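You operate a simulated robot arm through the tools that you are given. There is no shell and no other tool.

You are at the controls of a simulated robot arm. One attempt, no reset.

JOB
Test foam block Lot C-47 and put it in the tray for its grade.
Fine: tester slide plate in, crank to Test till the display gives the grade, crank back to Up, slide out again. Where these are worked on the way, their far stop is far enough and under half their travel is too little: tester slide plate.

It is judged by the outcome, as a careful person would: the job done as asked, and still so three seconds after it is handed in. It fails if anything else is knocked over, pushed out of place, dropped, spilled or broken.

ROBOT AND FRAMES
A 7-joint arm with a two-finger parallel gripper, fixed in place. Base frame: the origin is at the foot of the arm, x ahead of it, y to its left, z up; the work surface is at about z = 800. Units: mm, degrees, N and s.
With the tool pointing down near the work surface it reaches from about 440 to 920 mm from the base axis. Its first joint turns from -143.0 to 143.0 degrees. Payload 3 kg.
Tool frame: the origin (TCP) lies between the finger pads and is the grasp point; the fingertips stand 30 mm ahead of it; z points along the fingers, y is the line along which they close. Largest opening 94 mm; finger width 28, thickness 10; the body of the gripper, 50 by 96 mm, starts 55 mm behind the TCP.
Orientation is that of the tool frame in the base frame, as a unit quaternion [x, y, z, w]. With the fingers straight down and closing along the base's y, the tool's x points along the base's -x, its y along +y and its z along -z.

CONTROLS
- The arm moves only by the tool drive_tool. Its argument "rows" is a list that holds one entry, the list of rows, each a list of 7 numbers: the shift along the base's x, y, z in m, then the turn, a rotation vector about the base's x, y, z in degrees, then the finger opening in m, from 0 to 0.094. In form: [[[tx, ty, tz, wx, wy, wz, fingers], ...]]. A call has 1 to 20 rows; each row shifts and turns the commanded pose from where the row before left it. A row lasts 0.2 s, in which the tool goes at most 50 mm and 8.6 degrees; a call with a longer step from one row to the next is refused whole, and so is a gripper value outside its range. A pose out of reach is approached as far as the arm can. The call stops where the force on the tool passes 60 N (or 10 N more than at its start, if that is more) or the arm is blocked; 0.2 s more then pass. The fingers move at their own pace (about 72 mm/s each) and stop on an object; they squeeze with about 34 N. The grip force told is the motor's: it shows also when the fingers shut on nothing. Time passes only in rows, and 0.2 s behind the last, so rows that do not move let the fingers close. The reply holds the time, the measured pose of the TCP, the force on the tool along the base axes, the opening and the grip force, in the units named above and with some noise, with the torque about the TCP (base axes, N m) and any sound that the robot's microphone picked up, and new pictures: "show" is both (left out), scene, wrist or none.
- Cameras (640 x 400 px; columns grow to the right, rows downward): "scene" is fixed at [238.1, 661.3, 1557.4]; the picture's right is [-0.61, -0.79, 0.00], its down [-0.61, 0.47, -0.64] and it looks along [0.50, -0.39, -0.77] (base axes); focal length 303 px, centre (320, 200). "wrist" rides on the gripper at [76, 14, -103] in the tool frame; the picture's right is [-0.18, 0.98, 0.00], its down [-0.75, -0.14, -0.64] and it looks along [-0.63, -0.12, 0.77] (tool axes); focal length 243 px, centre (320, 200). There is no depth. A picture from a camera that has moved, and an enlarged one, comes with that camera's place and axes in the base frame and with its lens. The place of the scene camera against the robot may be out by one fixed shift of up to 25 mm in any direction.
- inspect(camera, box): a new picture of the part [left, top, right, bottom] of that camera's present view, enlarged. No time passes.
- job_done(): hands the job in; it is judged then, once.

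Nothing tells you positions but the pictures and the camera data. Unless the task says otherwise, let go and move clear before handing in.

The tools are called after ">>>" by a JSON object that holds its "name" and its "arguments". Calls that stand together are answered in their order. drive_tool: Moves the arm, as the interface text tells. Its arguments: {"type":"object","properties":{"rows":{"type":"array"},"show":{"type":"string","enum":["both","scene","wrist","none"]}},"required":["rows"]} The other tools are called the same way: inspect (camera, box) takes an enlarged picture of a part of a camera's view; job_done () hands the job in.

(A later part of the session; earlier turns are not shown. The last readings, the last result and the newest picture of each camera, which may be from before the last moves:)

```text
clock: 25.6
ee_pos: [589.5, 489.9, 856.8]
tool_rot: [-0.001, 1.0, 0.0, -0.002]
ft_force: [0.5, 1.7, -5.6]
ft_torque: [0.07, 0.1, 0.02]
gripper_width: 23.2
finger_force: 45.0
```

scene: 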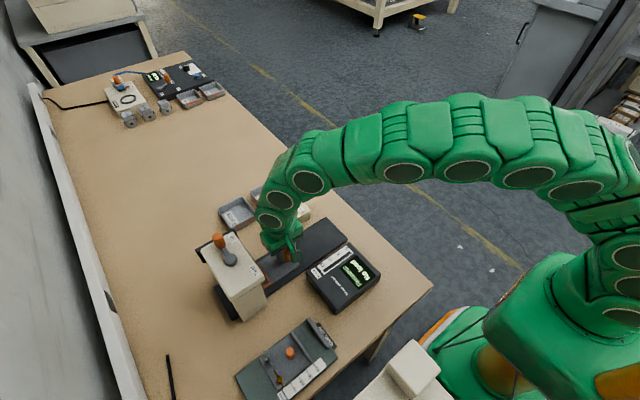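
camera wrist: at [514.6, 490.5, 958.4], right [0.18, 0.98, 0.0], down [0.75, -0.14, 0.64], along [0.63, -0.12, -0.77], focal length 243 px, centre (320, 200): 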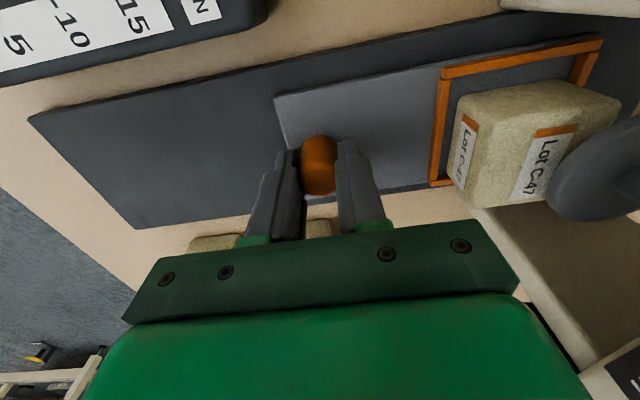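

>>> {"name": "drive_tool", "arguments": {"rows": [[[0, 0.003, 0, 0, 0, 0, 0.01], [0, 0.002, 0, 0, 0, 0, 0.01], [0, 0, 0, 0, 0, 0, 0.01]]], "show": "both"}}

>>> {"name": "inspect", "arguments": {"camera": "scene", "box": [200, 180, 360, 330]}}

```text
clock: 26.4
ee_pos: [589.3, 493.5, 856.3]
tool_rot: [0.0, 1.0, -0.001, -0.001]
ft_force: [-26.1, 0.3, -21.3]
ft_torque: [0.06, 0.98, 0.02]
gripper_width: 23.0
finger_force: 45.0
camera wrist: at [513.9, 507.6, 959.0], right [0.18, 0.98, 0.0], down [0.76, -0.14, 0.64], along [0.63, -0.12, -0.77], focal length 243 px, centre (320, 200)
```

scene: 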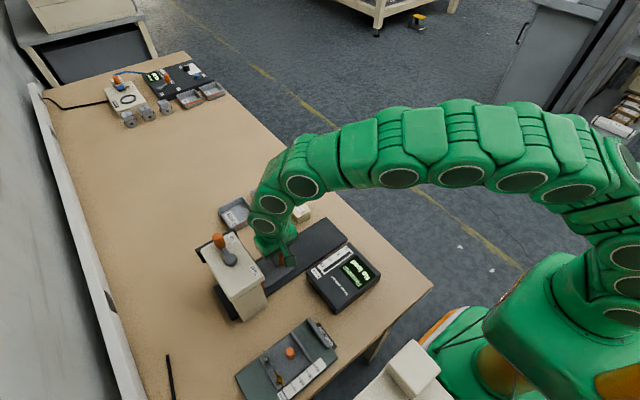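
wrist: 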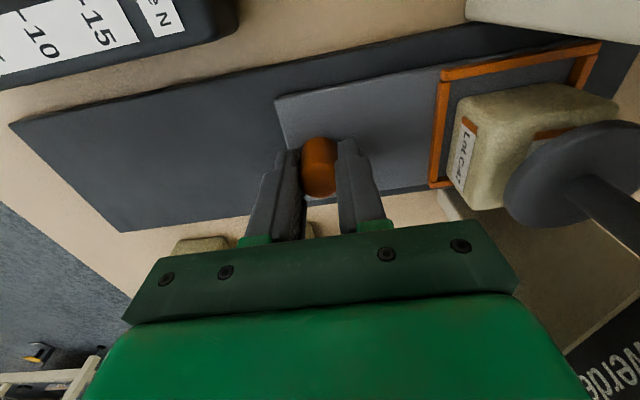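

```text
2.67 times, centred on (280, 255) of scene
camera zoom: at [238.1, 661.3, 1557.4], right [-0.61, -0.79, 0.0], down [-0.61, 0.47, -0.64], along [0.5, -0.39, -0.77], focal length 807 px, centre (427, 53)
```

zoom: 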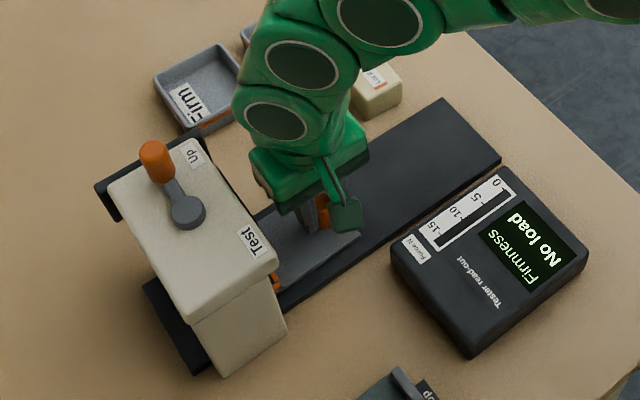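

Travel is now about 139 mm and the foot appears above the block. I'll check the gap between the gripper body and the head before going further.

>>> {"name": "inspect", "arguments": {"camera": "wrist", "box": [400, 0, 640, 400]}}

>>> {"name": "inspect", "arguments": {"camera": "scene", "box": [230, 180, 310, 290]}}

```text
1.00 times, centred on (520, 200) of wrist (not enlarged: the box is as wide or as high as the picture)
camera zoom: at [513.9, 507.6, 959.0], right [0.18, 0.98, 0.0], down [0.76, -0.14, 0.64], along [0.63, -0.12, -0.77], focal length 243 px, centre (120, 200)
```

zoom: 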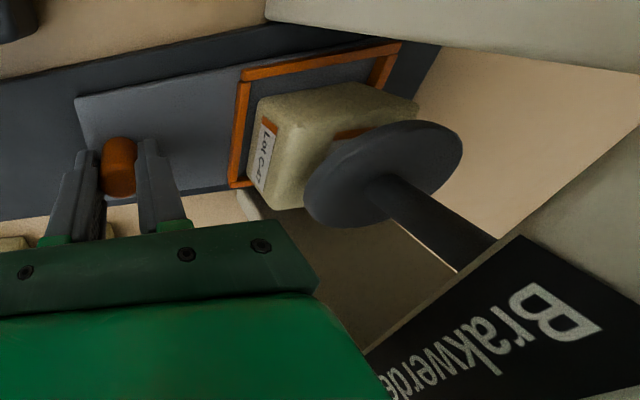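

```text
3.64 times, centred on (270, 235) of scene
camera zoom: at [238.1, 661.3, 1557.4], right [-0.61, -0.79, 0.0], down [-0.61, 0.47, -0.64], along [0.5, -0.39, -0.77], focal length 1101 px, centre (502, 73)
```

zoom: 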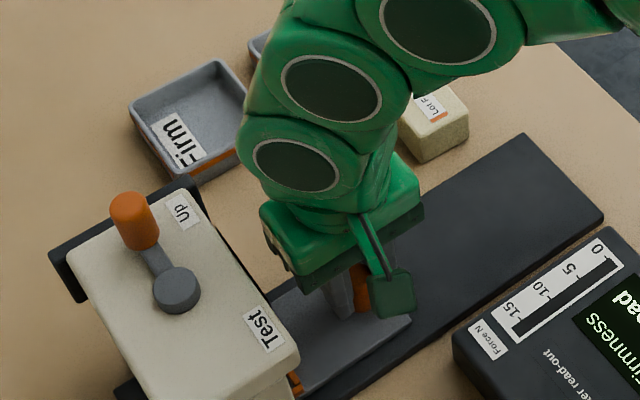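

By my estimate there is about 12 mm of clearance left. I'll push two 2 mm steps more and watch the y force for the stop.

>>> {"name": "drive_tool", "arguments": {"rows": [[[0.0004, 0.002, 0, 0, 0, 0, 0.01], [0, 0.001, 0, 0, 0, 0, 0.01], [0, 0, 0, 0, 0, 0, 0.01]]], "show": "none"}}

```text
clock: 27.2
ee_pos: [591.8, 495.7, 857.8]
tool_rot: [0.001, 1.0, -0.002, -0.001]
ft_force: [-33.5, -28.1, 0.7]
ft_torque: [-0.88, 1.26, -0.08]
gripper_width: 23.3
finger_force: 44.8
```

The plate has reached its far stop: −28 N in y, and the torque shows the contact is at the knob rather than the head. Travel is about 141 mm. I'll release, move back −y, and rise.

>>> {"name": "drive_tool", "arguments": {"rows": [[[-0.0008, -0.001, 0, 0, 0, 0, 0.01], [0, 0, 0, 0, 0, 0, 0.07], [0, 0, 0, 0, 0, 0, 0.07], [0, 0, 0, 0, 0, 0, 0.07], [0, -0.012, 0, 0, 0, 0, 0.07], [0, 0, 0.02, 0, 0, 0, 0.07], [0, 0, 0.03, 0, 0, 0, 0.07], [0, -0.02, 0.03, 0, 0, 0, 0.07], [0, -0.02, 0.03, 0, 0, 0, 0.07], [0, 0, 0, 0, 0, 0, 0.07]]], "show": "both"}}

>>> {"name": "inspect", "arguments": {"camera": "scene", "box": [190, 190, 350, 330]}}

>>> {"name": "inspect", "arguments": {"camera": "wrist", "box": [360, 0, 640, 300]}}

```text
clock: 29.4
ee_pos: [592.1, 443.2, 966.0]
tool_rot: [0.0, 1.0, 0.0, -0.001]
ft_force: [-0.2, -0.5, 0.0]
ft_torque: [-0.01, 0.0, 0.02]
gripper_width: 70.1
finger_force: 0.0
camera wrist: at [515.5, 456.0, 1068.0], right [0.18, 0.98, 0.0], down [0.75, -0.14, 0.64], along [0.63, -0.12, -0.77], focal length 243 px, centre (320, 200)
```

scene: 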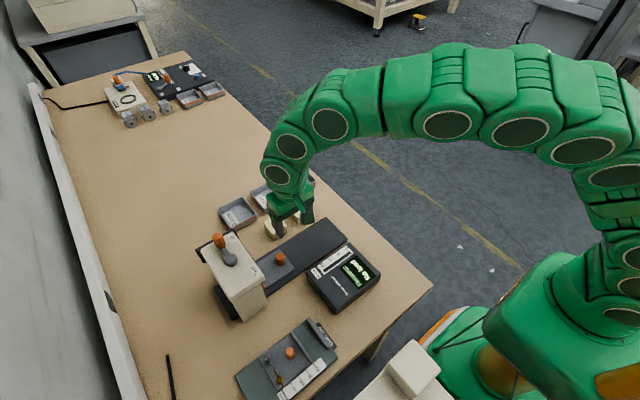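
wrist: 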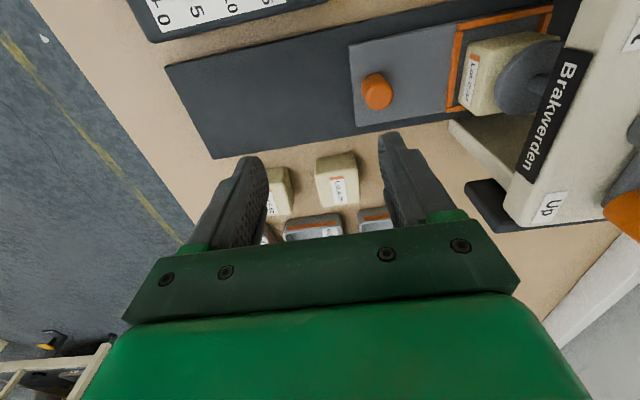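

```text
2.86 times, centred on (270, 260) of scene
camera zoom: at [238.1, 661.3, 1557.4], right [-0.61, -0.79, 0.0], down [-0.61, 0.47, -0.64], along [0.5, -0.39, -0.77], focal length 865 px, centre (463, 29)
```

zoom: 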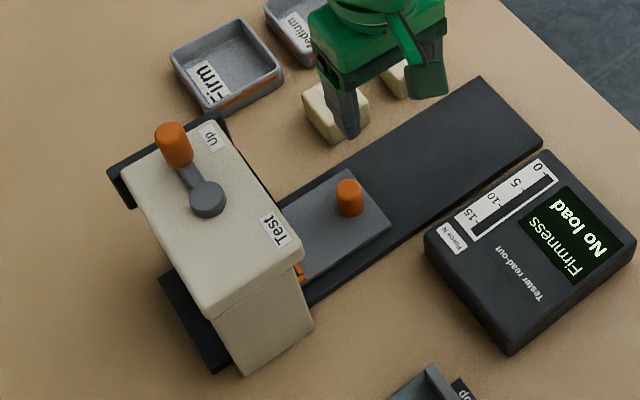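

```text
1.33 times, centred on (500, 150) of wrist
camera zoom: at [515.5, 456.0, 1068.0], right [0.18, 0.98, 0.0], down [0.75, -0.14, 0.64], along [0.63, -0.12, -0.77], focal length 324 px, centre (80, 267)
```

zoom: 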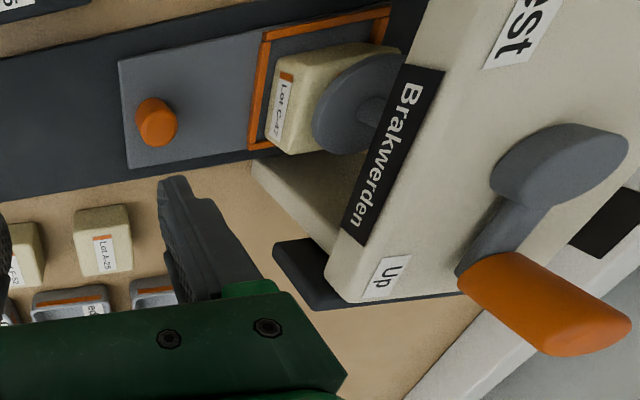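

The plate is fully in and C-47 is under the foot. Next is the crank on top of the head, so I'll rise and move above it for a clear view of its pivot, handle and the Up/Test marks.

>>> {"name": "drive_tool", "arguments": {"rows": [[[0, 0, 0.048, 0, 0, 0, 0.07], [0, 0, 0.048, 0, 0, 0, 0.07], [0, 0, 0.048, 0, 0, 0, 0.07], [-0.0184, 0.0314, 0, 0, 0, 0, 0.07], [-0.0184, 0.0314, 0, 0, 0, 0, 0.07], [-0.0184, 0.0314, 0, 0, 0, 0, 0.07], [-0.0184, 0.0314, 0, 0, 0, 0, 0.07], [-0.0184, 0.0314, 0, 0, 0, 0, 0.07], [0, 0, 0, 0, 0, 0, 0.07]]], "show": "both"}}

>>> {"name": "inspect", "arguments": {"camera": "wrist", "box": [220, 60, 460, 220]}}

```text
clock: 31.4
ee_pos: [497.8, 602.1, 1110.9]
tool_rot: [0.0, 1.0, 0.0, 0.0]
ft_force: [0.1, -0.3, 0.3]
ft_torque: [0.01, 0.02, 0.02]
gripper_width: 70.0
finger_force: 0.0
camera wrist: at [421.0, 615.3, 1212.2], right [0.18, 0.98, 0.0], down [0.75, -0.14, 0.64], along [0.63, -0.12, -0.77], focal length 243 px, centre (320, 200)
```

scene: 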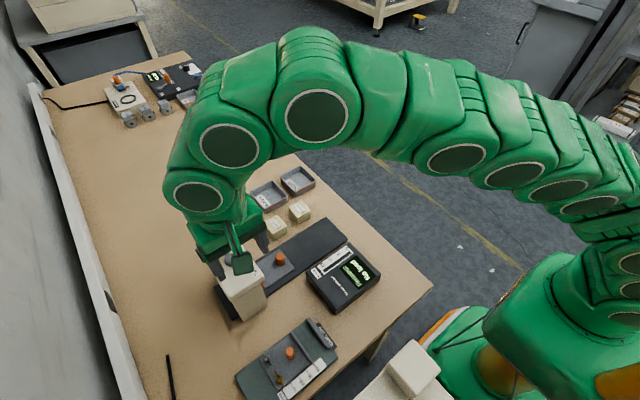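
wrist: 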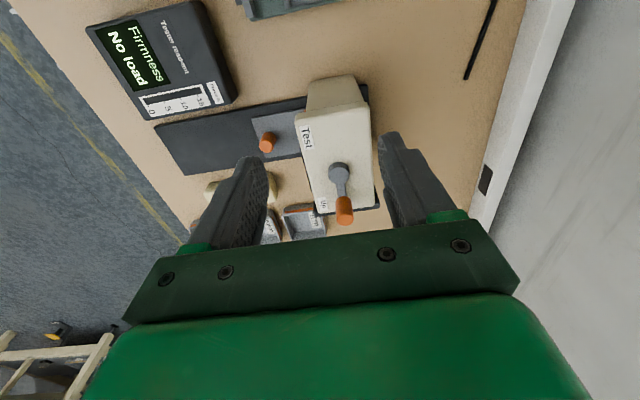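

```text
2.50 times, centred on (340, 140) of wrist
camera zoom: at [421.0, 615.3, 1212.2], right [0.18, 0.98, 0.0], down [0.75, -0.14, 0.64], along [0.63, -0.12, -0.77], focal length 606 px, centre (270, 350)
```

zoom: 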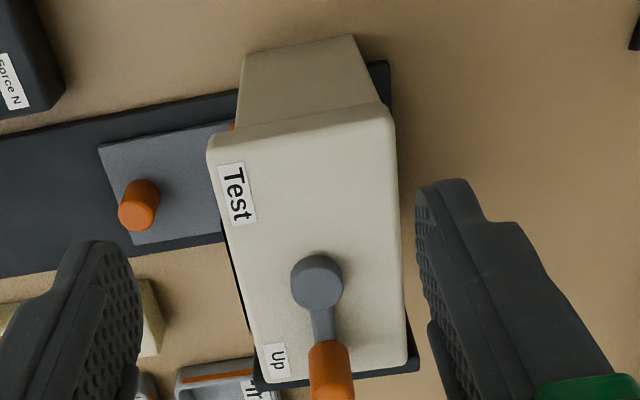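

The crank hub is at about (587, 608) with its top near z 962. The lever points along +x at "Up", with the orange handle near (629, 606) and its top near z 997. The "Test" mark is on the −x side. I'll move above the handle for a precise fix.

>>> {"name": "drive_tool", "arguments": {"rows": [[[0.0328, 0.001, 0, 0, 0, 0, 0.06], [0.0328, 0.001, 0, 0, 0, 0, 0.06], [0.0328, 0.001, 0, 0, 0, 0, 0.06], [0.0328, 0.001, 0, 0, 0, 0, 0.06], [0, 0, -0.02, 0, 0, 0, 0.06], [0, 0, -0.02, 0, 0, 0, 0.06], [0, 0, 0, 0, 0, 0, 0.06]]], "show": "both"}}

>>> {"name": "inspect", "arguments": {"camera": "wrist", "box": [240, 60, 440, 220]}}

```text
clock: 33.0
ee_pos: [562.7, 601.3, 1070.5]
tool_rot: [0.0, 1.0, -0.001, 0.0]
ft_force: [0.3, 0.0, -1.1]
ft_torque: [0.04, 0.0, 0.02]
gripper_width: 60.0
finger_force: 0.1
out of reach, approached as far as the arm can: row 3, 4
camera wrist: at [485.9, 615.3, 1172.0], right [0.18, 0.98, 0.0], down [0.75, -0.14, 0.64], along [0.63, -0.12, -0.77], focal length 243 px, centre (320, 200)
```

scene: 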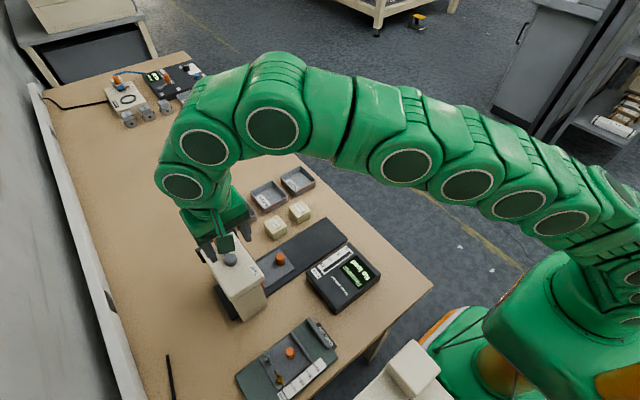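
wrist: 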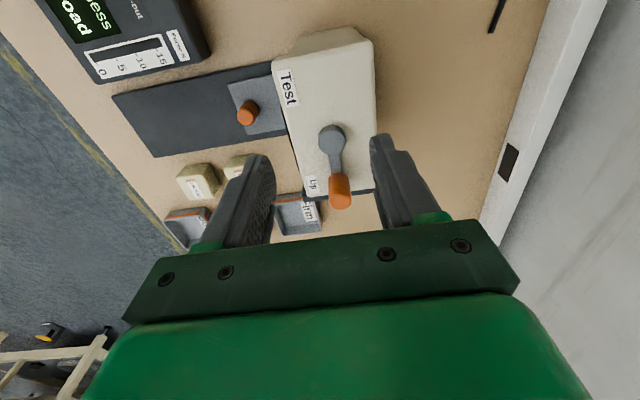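

```text
2.50 times, centred on (340, 140) of wrist
camera zoom: at [485.9, 615.3, 1172.0], right [0.18, 0.98, 0.0], down [0.75, -0.14, 0.64], along [0.63, -0.12, -0.77], focal length 606 px, centre (270, 350)
```

zoom: 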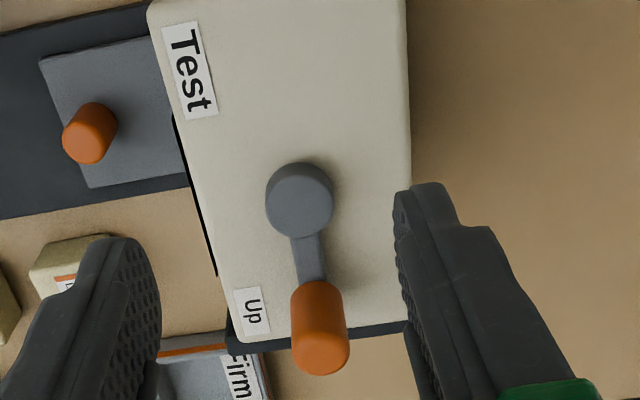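

Straight down, the arm can't reach quite far enough at this height. I'll tilt the tool 15° so the fingers point outward (+x), keeping the closing direction along y, then move above the handle.

>>> {"name": "drive_tool", "arguments": {"rows": [[[0, 0, 0, 0, -7.5, 0, 0.06], [0, 0, 0, 0, -7.5, 0, 0.06], [0.017, 0.0015, -0.005, 0, 0, 0, 0.06], [0.017, 0.0015, -0.005, 0, 0, 0, 0.06], [0.017, 0.0015, -0.005, 0, 0, 0, 0.06], [0.016, 0.0015, -0.005, 0, 0, 0, 0.06], [0, 0, 0, 0, 0, 0, 0.06]]], "show": "both"}}

>>> {"name": "inspect", "arguments": {"camera": "wrist", "box": [240, 60, 440, 220]}}

```text
clock: 34.6
ee_pos: [631.9, 608.9, 1049.8]
tool_rot: [0.0, 0.991, 0.0, 0.131]
ft_force: [-0.5, -0.1, -0.8]
ft_torque: [0.0, 0.02, -0.02]
gripper_width: 60.0
finger_force: 0.0
camera wrist: at [531.5, 621.8, 1128.3], right [0.18, 0.98, 0.05], down [0.56, -0.14, 0.82], along [0.81, -0.12, -0.58], focal length 243 px, centre (320, 200)
```

scene: 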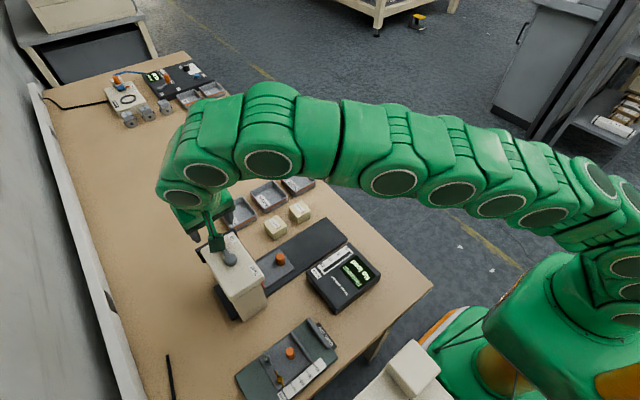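
wrist: 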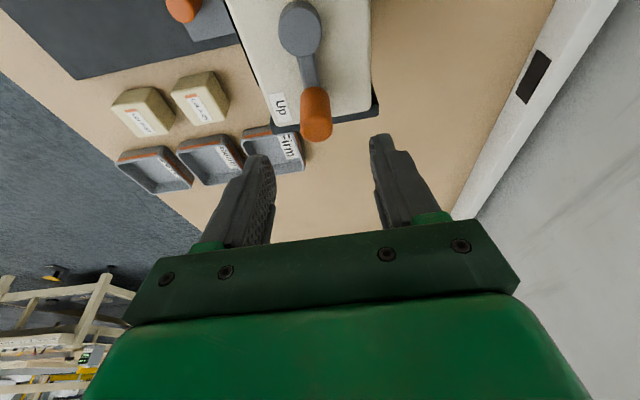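

```text
2.50 times, centred on (340, 140) of wrist
camera zoom: at [531.5, 621.8, 1128.3], right [0.18, 0.98, 0.05], down [0.56, -0.14, 0.82], along [0.81, -0.12, -0.58], focal length 606 px, centre (270, 350)
```

zoom: 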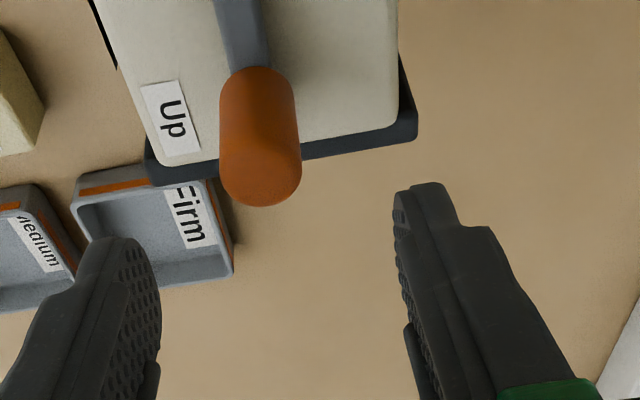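

The handle is between the fingers' lines, at about (633.5, 607). I'll descend 53 mm so the tips stay just above the lever, leaving the fingers open.

>>> {"name": "drive_tool", "arguments": {"rows": [[[0.002, -0.001, -0.02, 0, 0, 0, 0.06], [0, 0, -0.02, 0, 0, 0, 0.06], [0, 0, -0.013, 0, 0, 0, 0.06], [0, 0, 0, 0, 0, 0, 0.06]]], "show": "both"}}

>>> {"name": "inspect", "arguments": {"camera": "wrist", "box": [240, 60, 440, 220]}}

>>> {"name": "inspect", "arguments": {"camera": "scene", "box": [180, 200, 300, 300]}}

```text
clock: 35.6
ee_pos: [634.5, 607.6, 998.5]
tool_rot: [0.001, 0.991, 0.0, 0.13]
ft_force: [-0.2, -0.4, 0.2]
ft_torque: [0.01, 0.02, -0.04]
gripper_width: 60.1
finger_force: 0.2
camera wrist: at [534.4, 620.7, 1076.5], right [0.18, 0.98, 0.05], down [0.56, -0.14, 0.82], along [0.81, -0.12, -0.58], focal length 243 px, centre (320, 200)
```

scene: 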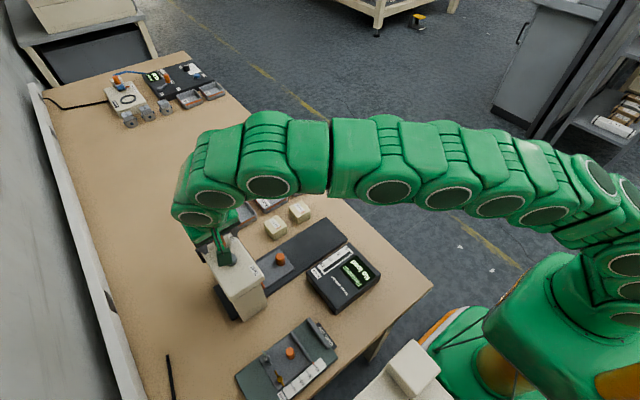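
wrist: 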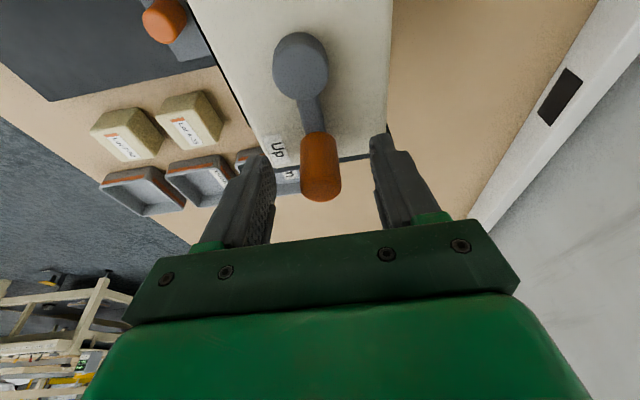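

```text
2.50 times, centred on (340, 140) of wrist
camera zoom: at [534.4, 620.7, 1076.5], right [0.18, 0.98, 0.05], down [0.56, -0.14, 0.82], along [0.81, -0.12, -0.58], focal length 606 px, centre (270, 350)
```

zoom: 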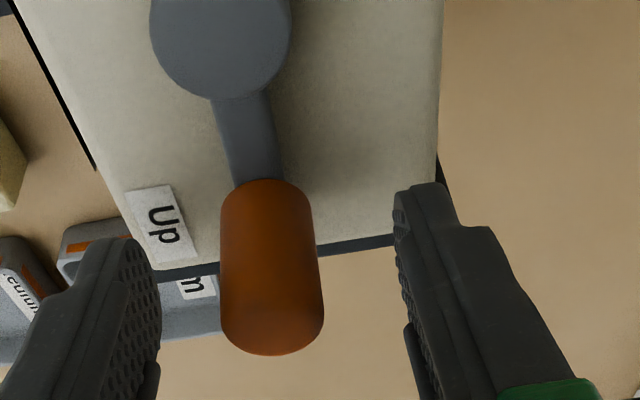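

```text
4.00 times, centred on (240, 250) of scene
camera zoom: at [238.1, 661.3, 1557.4], right [-0.61, -0.79, 0.0], down [-0.61, 0.47, -0.64], along [0.5, -0.39, -0.77], focal length 1211 px, centre (640, 0)
```

zoom: 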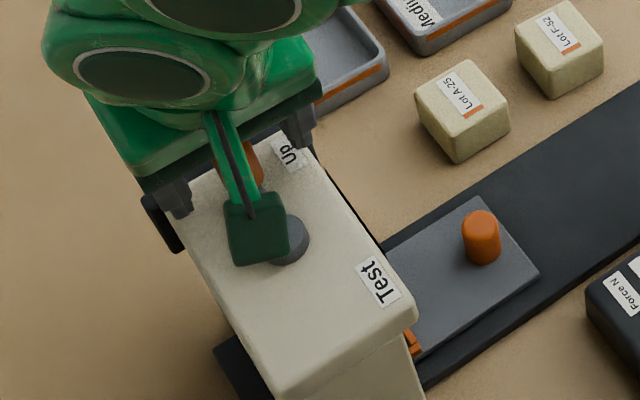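

The handle is centred between the fingers with the tips at about z 969. Closing on it now.

>>> {"name": "drive_tool", "arguments": {"rows": [[[0, 0, 0, 0, 0, 0, 0.03], [0, 0, 0, 0, 0, 0, 0.01], [0, 0, 0, 0, 0, 0, 0.01], [0, 0, 0, 0, 0, 0, 0.01], [0, 0, 0, 0, 0, 0, 0.01]]], "show": "wrist"}}

```text
clock: 36.8
ee_pos: [634.9, 607.5, 999.4]
tool_rot: [0.0, 0.991, 0.0, 0.13]
ft_force: [1.6, 1.1, 0.8]
ft_torque: [0.0, -0.07, 0.01]
gripper_width: 21.4
finger_force: 44.5
camera wrist: at [534.3, 620.7, 1076.5], right [0.18, 0.98, 0.05], down [0.56, -0.14, 0.82], along [0.81, -0.12, -0.58], focal length 243 px, centre (320, 200)
```

wrist: 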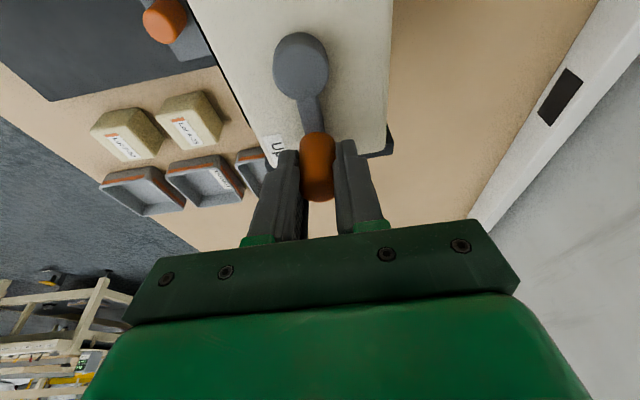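

The grip on the handle is clean, with almost no side load. I'll probe which way it turns with a 2 mm nudge toward −y, the side where the labels sit.

>>> {"name": "drive_tool", "arguments": {"rows": [[[0, -0.001, 0, 0, 0, 0, 0.01], [0, -0.001, 0, 0, 0, 0, 0.01], [0, 0, 0, 0, 0, 0, 0.01]]], "show": "none"}}

```text
clock: 37.6
ee_pos: [633.8, 605.1, 997.6]
tool_rot: [0.001, 0.991, -0.001, 0.132]
ft_force: [26.2, -1.6, -3.4]
ft_torque: [-0.03, -1.01, -0.03]
gripper_width: 21.0
finger_force: 45.1
```

The crank turns freely toward −y, which is clockwise from above. I'll follow the arc around the pivot at about (587, 608) with a radius of about 47 mm. The gripper will yaw with the lever, and I'll check forces every few steps.

>>> {"name": "drive_tool", "arguments": {"rows": [[[0.0, -0.0049, 0, 0, 0, -6, 0.01], [-0.001, -0.0048, 0, 0, 0, -6, 0.01], [-0.0015, -0.0047, 0, 0, 0, -6, 0.01], [0, 0, 0, 0, 0, 0, 0.01]]], "show": "both"}}

>>> {"name": "inspect", "arguments": {"camera": "scene", "box": [180, 190, 400, 320]}}

```text
clock: 38.6
ee_pos: [630.3, 591.5, 998.1]
tool_rot: [0.156, 0.979, -0.021, 0.128]
ft_force: [29.0, -13.2, 13.9]
ft_torque: [-0.31, -0.51, 0.03]
gripper_width: 20.8
finger_force: 44.7
camera wrist: at [539.7, 634.8, 1076.3], right [0.47, 0.88, 0.05], down [0.49, -0.31, 0.82], along [0.73, -0.36, -0.58], focal length 243 px, centre (320, 200)
```

scene: 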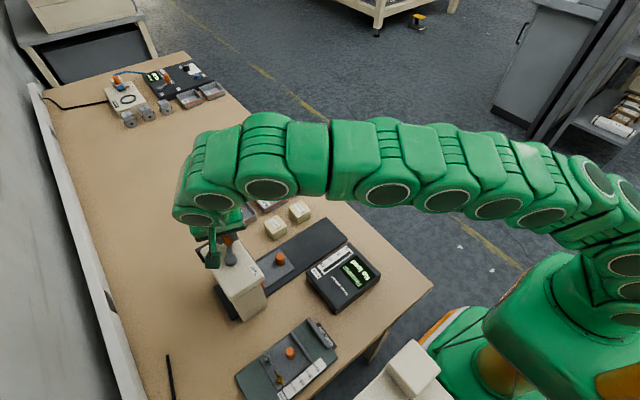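
wrist: 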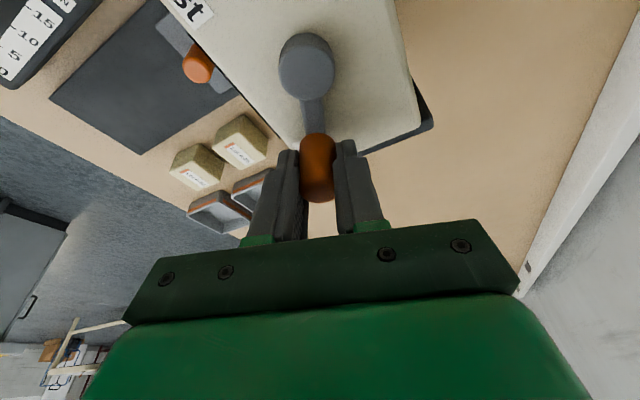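

```text
2.91 times, centred on (290, 255) of scene
camera zoom: at [238.1, 661.3, 1557.4], right [-0.61, -0.79, 0.0], down [-0.61, 0.47, -0.64], along [0.5, -0.39, -0.77], focal length 881 px, centre (407, 40)
```

zoom: 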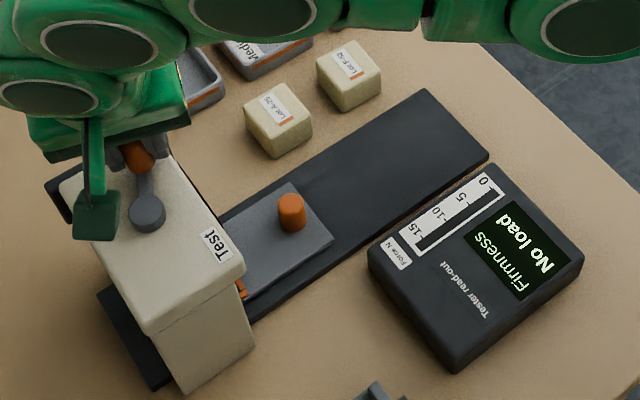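

The crank follows and the radial load suggests a slightly larger radius of about 48 mm. I'll continue with that correction.

>>> {"name": "drive_tool", "arguments": {"rows": [[[-0.0013, -0.0049, 0.0002, 0, 0, -6, 0.01], [-0.0025, -0.0044, 0, 0, 0, -6, 0.01], [-0.0029, -0.0041, 0, 0, 0, -6, 0.01], [-0.0033, -0.0038, 0, 0, 0, -6, 0.01], [0, 0, 0, 0, 0, 0, 0.01]]], "show": "scene"}}

>>> {"name": "inspect", "arguments": {"camera": "scene", "box": [180, 190, 400, 320]}}

```text
clock: 39.8
ee_pos: [619.3, 574.9, 998.2]
tool_rot: [0.355, 0.926, -0.048, 0.121]
ft_force: [9.1, -9.8, -9.2]
ft_torque: [0.06, -0.06, 0.0]
gripper_width: 20.8
finger_force: 44.7
```

scene: 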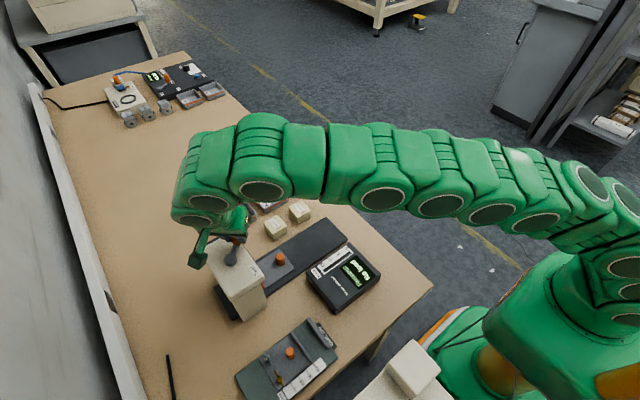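

```text
2.91 times, centred on (290, 255) of scene
camera zoom: at [238.1, 661.3, 1557.4], right [-0.61, -0.79, 0.0], down [-0.61, 0.47, -0.64], along [0.5, -0.39, -0.77], focal length 881 px, centre (407, 40)
```

zoom: 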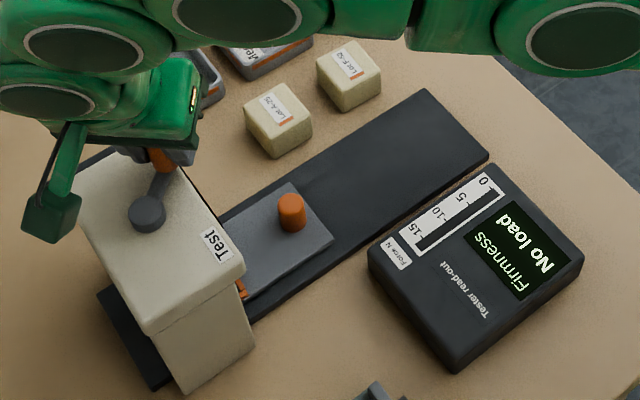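

Loads are low, the lever is at about −45°, and the display still shows "No load". Continuing the arc.

>>> {"name": "drive_tool", "arguments": {"rows": [[[-0.0036, -0.0036, 0, 0, 0, -6, 0.01], [-0.0041, -0.003, 0, 0, 0, -6, 0.01], [-0.0043, -0.0026, 0, 0, 0, -6, 0.01], [-0.0046, -0.0021, 0, 0, 0, -6, 0.01], [0, 0, 0, 0, 0, 0, 0.01]]], "show": "scene"}}

>>> {"name": "inspect", "arguments": {"camera": "scene", "box": [180, 190, 400, 320]}}

```text
clock: 41.0
ee_pos: [602.2, 566.5, 997.5]
tool_rot: [0.539, 0.832, -0.07, 0.109]
ft_force: [-7.5, 25.3, -1.0]
ft_torque: [0.47, 0.31, 0.01]
gripper_width: 20.8
finger_force: 44.8
```

scene: 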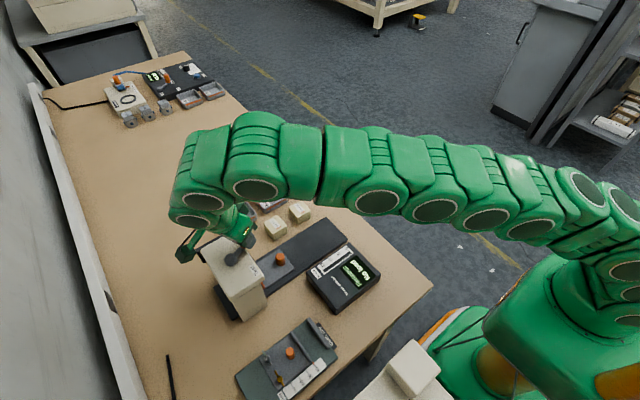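

```text
2.91 times, centred on (290, 255) of scene
camera zoom: at [238.1, 661.3, 1557.4], right [-0.61, -0.79, 0.0], down [-0.61, 0.47, -0.64], along [0.5, -0.39, -0.77], focal length 881 px, centre (407, 40)
```

zoom: 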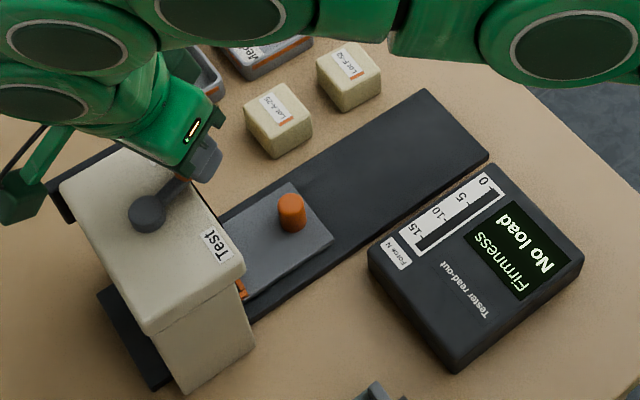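

The lever is at about −68°. I'll trim 0.6 mm inward and continue.

>>> {"name": "drive_tool", "arguments": {"rows": [[[-0.0048, -0.001, 0, 0, 0, -6, 0.01], [-0.0049, -0.0011, 0, 0, 0, -6, 0.01], [-0.005, -0.0006, 0, 0, 0, -6, 0.01], [-0.005, 0, 0, 0, 0, -6, 0.01], [0, 0, 0, 0, 0, 0, 0.01]]], "show": "scene"}}

>>> {"name": "inspect", "arguments": {"camera": "scene", "box": [180, 190, 400, 320]}}

```text
clock: 42.2
ee_pos: [582.2, 561.3, 996.5]
tool_rot: [0.702, 0.7, -0.092, 0.093]
ft_force: [6.1, 37.7, 15.4]
ft_torque: [0.53, -0.11, -0.01]
gripper_width: 21.0
finger_force: 44.6
```

scene: 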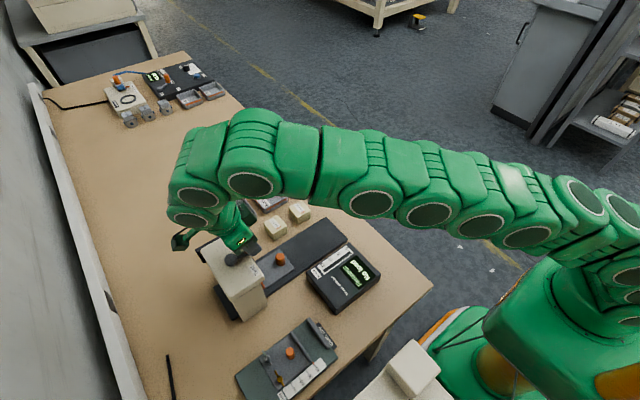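

```text
2.91 times, centred on (290, 255) of scene
camera zoom: at [238.1, 661.3, 1557.4], right [-0.61, -0.79, 0.0], down [-0.61, 0.47, -0.64], along [0.5, -0.39, -0.77], focal length 881 px, centre (407, 40)
```

zoom: 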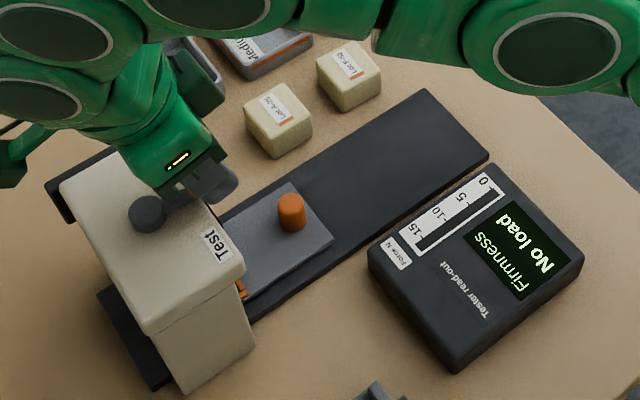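

The lever is past −90°, the display is unchanged, and the side load is inward. I'll trim +0.8 mm in y and continue.

>>> {"name": "drive_tool", "arguments": {"rows": [[[-0.005, 0.0013, 0.0002, 0, 0, -6, 0.01], [-0.005, 0.001, 0, 0, 0, -6, 0.01], [-0.0048, 0.0015, 0, 0, 0, -6, 0.01], [-0.0046, 0.002, 0, 0, 0, -6, 0.01], [0, 0, 0, 0, 0, 0, 0.01]]], "show": "scene"}}

>>> {"name": "inspect", "arguments": {"camera": "scene", "box": [180, 190, 400, 320]}}

```text
clock: 42.9
ee_pos: [572.4, 564.7, 997.3]
tool_rot: [0.775, 0.619, -0.098, 0.08]
ft_force: [2.4, 4.6, 0.8]
ft_torque: [-0.3, 0.39, -0.01]
gripper_width: 21.4
finger_force: 44.9
out of reach, approached as far as the arm can: row 3
stopped in row 3: the force on the tool passed its limit at 69 N (the readings are from after the stop); the commanded pose is now the measured one
```

scene: 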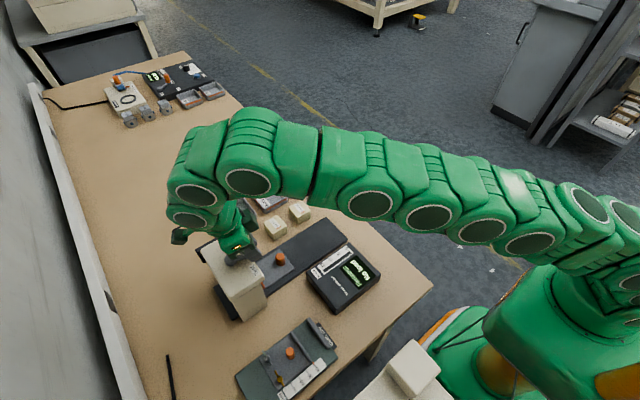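

```text
2.91 times, centred on (290, 255) of scene
camera zoom: at [238.1, 661.3, 1557.4], right [-0.61, -0.79, 0.0], down [-0.61, 0.47, -0.64], along [0.5, -0.39, -0.77], focal length 881 px, centre (407, 40)
```

zoom: 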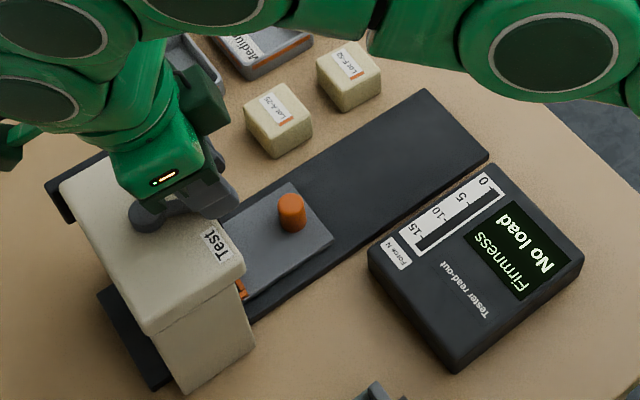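

The arm ran out of wrist range at a yaw of about −105°, with the lever at about −108°; forces are now low. I'll let go, rise, straighten the tool, and regrip the handle with the gripper turned round so it has range for the rest of the turn.

>>> {"name": "drive_tool", "arguments": {"rows": [[[0, 0, 0, 0, 0, 0, 0.05], [0, 0, 0, 0, 0, 0, 0.05], [0, 0, 0, 0, 0, 0, 0.05], [0, 0, 0.015, 0, 0, 0, 0.05], [0, 0, 0.03, 0, 0, 0, 0.05], [0, 0, 0.03, 0, 0, 0, 0.05], [0, 0, 0, 7.3, -1.7, 0, 0.05], [0, 0, 0, 7.3, -1.7, 0, 0.05], [0, 0, 0, 0, 0, 0, 0.05]]], "show": "both"}}

>>> {"name": "inspect", "arguments": {"camera": "scene", "box": [180, 190, 400, 320]}}

```text
clock: 44.9
ee_pos: [561.7, 541.3, 1045.8]
tool_rot: [0.782, 0.623, 0.005, -0.001]
ft_force: [0.5, 0.4, -0.9]
ft_torque: [-0.02, 0.01, 0.02]
gripper_width: 49.9
finger_force: 0.1
out of reach, approached as far as the arm can: row 4, 5
camera wrist: at [591.2, 610.4, 1148.3], right [0.92, -0.4, 0.0], down [-0.31, -0.71, 0.64], along [-0.25, -0.58, -0.77], focal length 243 px, centre (320, 200)
```

scene: 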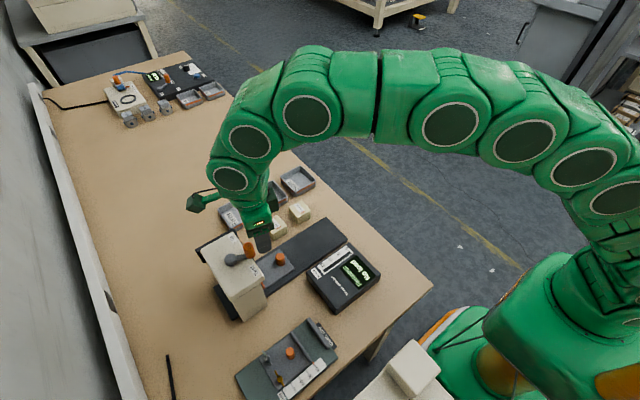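
wrist: 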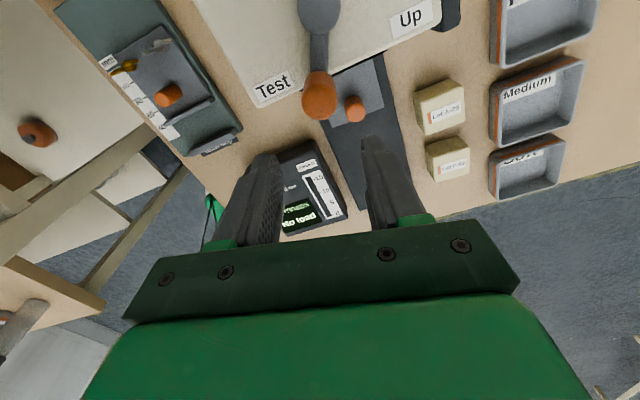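

```text
2.91 times, centred on (290, 255) of scene
camera zoom: at [238.1, 661.3, 1557.4], right [-0.61, -0.79, 0.0], down [-0.61, 0.47, -0.64], along [0.5, -0.39, -0.77], focal length 881 px, centre (407, 40)
```

zoom: 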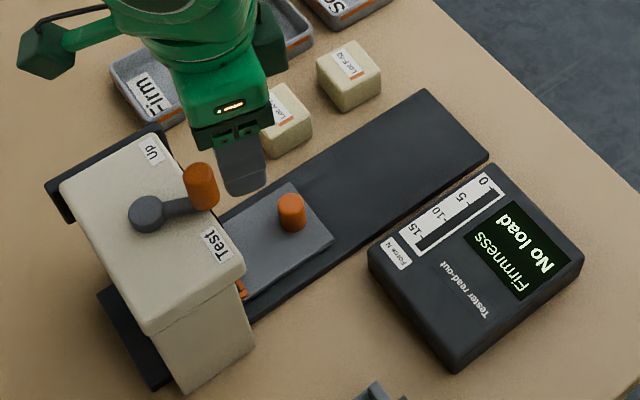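

The crank stayed where I left it, and this shows it was reach with the tilted tool that ran out. The tool is now vertical and within reach. I'll test in free air whether the wrist can yaw further to −175°.

>>> {"name": "drive_tool", "arguments": {"rows": [[[0, 0, 0.005, 0, 0, -8, 0.05], [0, 0, 0.005, 0, 0, -8, 0.05], [0, 0, 0, 0, 0, -8, 0.05], [0, 0, 0, 0, 0, -8, 0.05], [0, 0, 0, 0, 0, -8, 0.05], [0, 0, 0, 0, 0, -8, 0.05], [0, 0, 0, 0, 0, -8, 0.05], [0, 0, 0, 0, 0, -8, 0.05], [0, 0, 0, 0, 0, -8, 0.05], [0, 0, 0, 0, 0, 0, 0.05]]], "show": "none"}}

```text
clock: 46.9
ee_pos: [627.3, 409.9, 1042.6]
tool_rot: [0.981, 0.193, 0.011, -0.001]
ft_force: [-0.6, 1.3, 0.5]
ft_torque: [0.02, 0.0, -0.01]
gripper_width: 50.1
finger_force: 0.1
out of reach, approached as far as the arm can: row 6, 7, 8, 9
stopped in row 10: the arm was blocked; the commanded pose is now the measured one
```

The wrist ran out of yaw range and the arm drifted sideways in free air at z about 1043. I'll check that nothing was touched.

>>> {"name": "drive_tool", "arguments": {"rows": [[[0, 0, 0, 0, 0, 0, 0.05]]], "show": "both"}}

>>> {"name": "inspect", "arguments": {"camera": "scene", "box": [180, 160, 400, 320]}}

```text
clock: 47.3
ee_pos: [627.9, 410.8, 1042.9]
tool_rot: [0.981, 0.193, 0.012, 0.0]
ft_force: [0.3, 0.6, -0.2]
ft_torque: [-0.03, 0.02, 0.01]
gripper_width: 50.2
finger_force: 0.1
camera wrist: at [700.9, 424.8, 1145.5], right [0.2, -0.98, 0.0], down [-0.77, -0.16, 0.62], along [-0.61, -0.13, -0.78], focal length 243 px, centre (320, 200)
```

scene: 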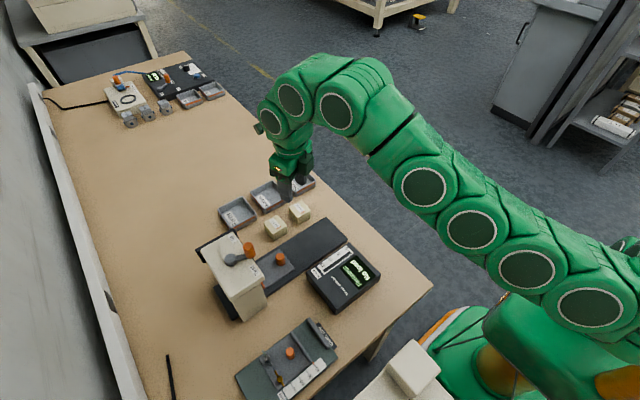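
wrist: 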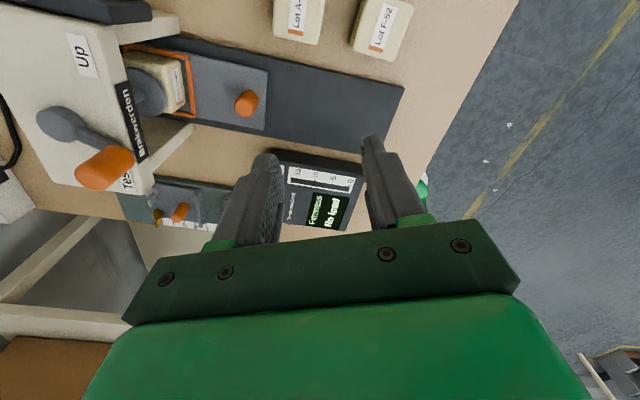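

```text
2.50 times, centred on (290, 240) of scene
camera zoom: at [238.1, 661.3, 1557.4], right [-0.61, -0.79, 0.0], down [-0.61, 0.47, -0.64], along [0.5, -0.39, -0.77], focal length 757 px, centre (395, 100)
```

zoom: 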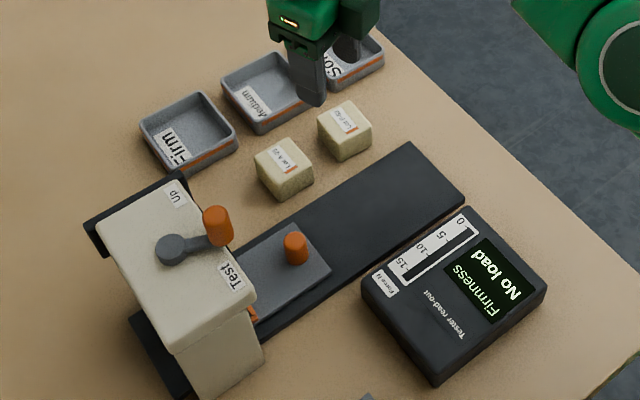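

Nothing was disturbed. The yaw limit is about −145° here, so I'll unwind the other way and approach the handle with the gripper flipped (yaw about +72°). That leaves free range down to 0° for the rest of the turn.

>>> {"name": "drive_tool", "arguments": {"rows": [[[0, 0, 0.02, -0.27, 1.35, 0, 0.05], [0, 0, 0, 0, 0, 8.5, 0.05], [0, 0, 0, 0, 0, 8.5, 0.05], [0, 0, 0, 0, 0, 8.5, 0.05], [0, 0, 0, 0, 0, 8.5, 0.05], [0, 0, 0, 0, 0, 8.5, 0.05], [0, 0, 0, 0, 0, 8.5, 0.05], [0, 0, 0, 0, 0, 8.5, 0.05], [0, 0, 0, 0, 0, 8.5, 0.05], [0, 0, 0, 0, 0, 8.5, 0.05], [0, 0, 0, 0, 0, 8.5, 0.05], [0, 0, 0, 0, 0, 8.5, 0.05], [0, 0, 0, 0, 0, 8.5, 0.05], [0, 0, 0, 0, 0, 8.5, 0.05], [0, 0, 0, 0, 0, 8.5, 0.05], [0, 0, 0, 0, 0, 8.5, 0.05], [0, 0, 0, 0, 0, 8.5, 0.05], [0, 0, 0, 0, 0, 8.5, 0.05], [0, 0, 0, 0, 0, 8.5, 0.05]]], "show": "none"}}

```text
clock: 51.3
ee_pos: [621.5, 407.0, 1058.2]
tool_rot: [0.037, 0.999, 0.001, 0.0]
ft_force: [-0.3, -0.1, -0.1]
ft_torque: [0.0, 0.01, 0.0]
gripper_width: 49.9
finger_force: 0.0
out of reach, approached as far as the arm can: row 1
```

Yaw is back near −4°. I'll turn on to about +72° in free air.

>>> {"name": "drive_tool", "arguments": {"rows": [[[0, 0, 0, 0, 0, 8.5, 0.05], [0, 0, 0, 0, 0, 8.5, 0.05], [0, 0, 0, 0, 0, 8.5, 0.05], [0, 0, 0, 0, 0, 8.5, 0.05], [0, 0, 0, 0, 0, 8.5, 0.05], [0, 0, 0, 0, 0, 8.5, 0.05], [0, 0, 0, 0, 0, 8.5, 0.05], [0, 0, 0, 0, 0, 8.5, 0.05], [0, 0, 0, 0, 0, 8.5, 0.05], [0, 0, 0, 0, 0, 0, 0.05]]], "show": "wrist"}}

```text
clock: 53.5
ee_pos: [621.9, 408.6, 1058.2]
tool_rot: [-0.589, 0.808, 0.001, -0.001]
ft_force: [-0.9, -0.1, 0.1]
ft_torque: [-0.01, 0.0, -0.02]
gripper_width: 50.0
finger_force: 0.0
camera wrist: at [585.7, 338.1, 1159.5], right [-0.88, 0.48, 0.0], down [0.36, 0.67, 0.64], along [0.3, 0.57, -0.77], focal length 243 px, centre (320, 200)
```

wrist: 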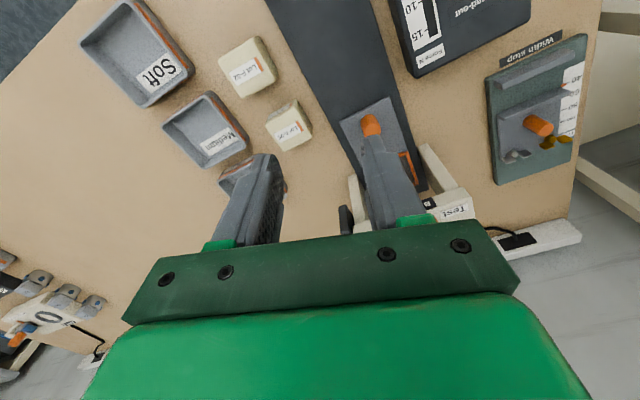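

Yaw is +72° and the arm is comfortable. I'll move toward the handle at a safe height and take a new fix on it.

>>> {"name": "drive_tool", "arguments": {"rows": [[[-0.0125, 0.0278, 0, 0, 0, 0, 0.05], [-0.0125, 0.0278, 0, 0, 0, 0, 0.05], [-0.0125, 0.0278, 0, 0, 0, 0, 0.05], [-0.0125, 0.0278, 0, 0, 0, 0, 0.05], [0, 0, 0, 0, 0, 0, 0.05]]], "show": "wrist"}}

>>> {"name": "inspect", "arguments": {"camera": "wrist", "box": [220, 80, 460, 240]}}

```text
clock: 54.7
ee_pos: [572.1, 516.3, 1057.4]
tool_rot: [-0.589, 0.808, 0.001, 0.002]
ft_force: [-0.2, 0.2, -0.2]
ft_torque: [0.0, 0.0, -0.02]
gripper_width: 49.6
finger_force: 0.0
camera wrist: at [535.3, 446.9, 1159.6], right [-0.88, 0.48, 0.0], down [0.37, 0.67, 0.64], along [0.31, 0.57, -0.77], focal length 243 px, centre (320, 200)
```

wrist: 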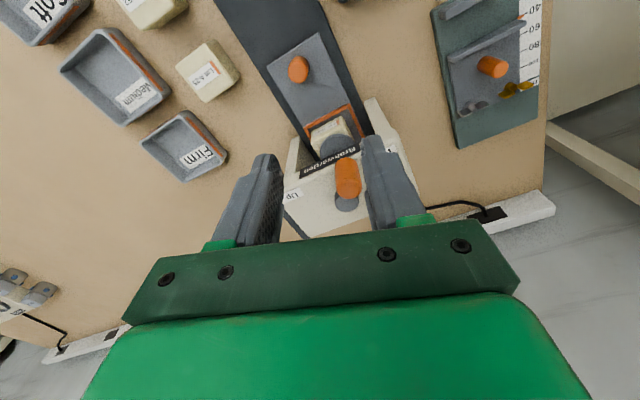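

```text
2.50 times, centred on (340, 160) of wrist
camera zoom: at [535.3, 446.9, 1159.6], right [-0.88, 0.48, 0.0], down [0.37, 0.67, 0.64], along [0.31, 0.57, -0.77], focal length 606 px, centre (270, 300)
```

zoom: 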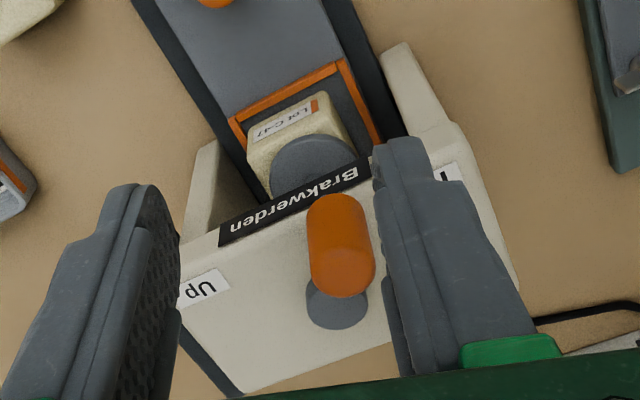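

The handle fix is (571, 564.3), which agrees with where I released it. I'll move directly over it, then descend.

>>> {"name": "drive_tool", "arguments": {"rows": [[[-0.0003, 0.0244, 0, 0, 0, 0, 0.05], [-0.0004, 0.0244, 0, 0, 0, 0, 0.05], [0, 0, 0, 0, 0, 0, 0.05]]], "show": "wrist"}}

>>> {"name": "inspect", "arguments": {"camera": "wrist", "box": [220, 60, 460, 220]}}

```text
clock: 55.5
ee_pos: [570.1, 566.4, 1059.8]
tool_rot: [-0.589, 0.808, 0.0, -0.001]
ft_force: [-0.4, -0.3, 0.2]
ft_torque: [-0.01, 0.02, 0.04]
gripper_width: 49.7
finger_force: 0.2
camera wrist: at [532.7, 497.1, 1160.6], right [-0.88, 0.48, 0.0], down [0.37, 0.67, 0.64], along [0.31, 0.57, -0.77], focal length 243 px, centre (320, 200)
```

wrist: 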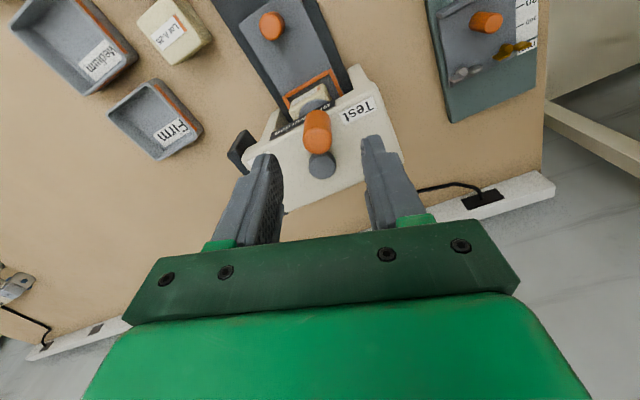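

```text
2.50 times, centred on (340, 140) of wrist
camera zoom: at [532.7, 497.1, 1160.6], right [-0.88, 0.48, 0.0], down [0.37, 0.67, 0.64], along [0.31, 0.57, -0.77], focal length 606 px, centre (270, 350)
```

zoom: 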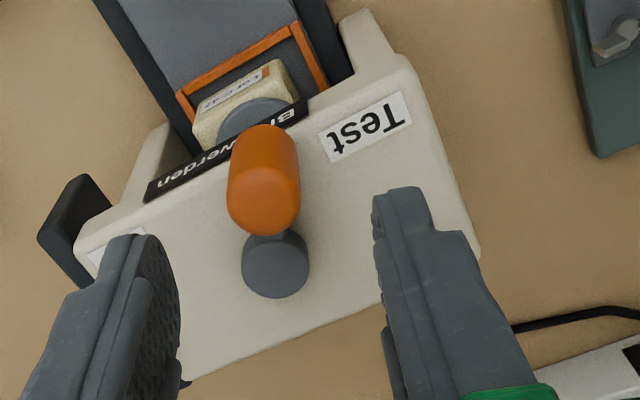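

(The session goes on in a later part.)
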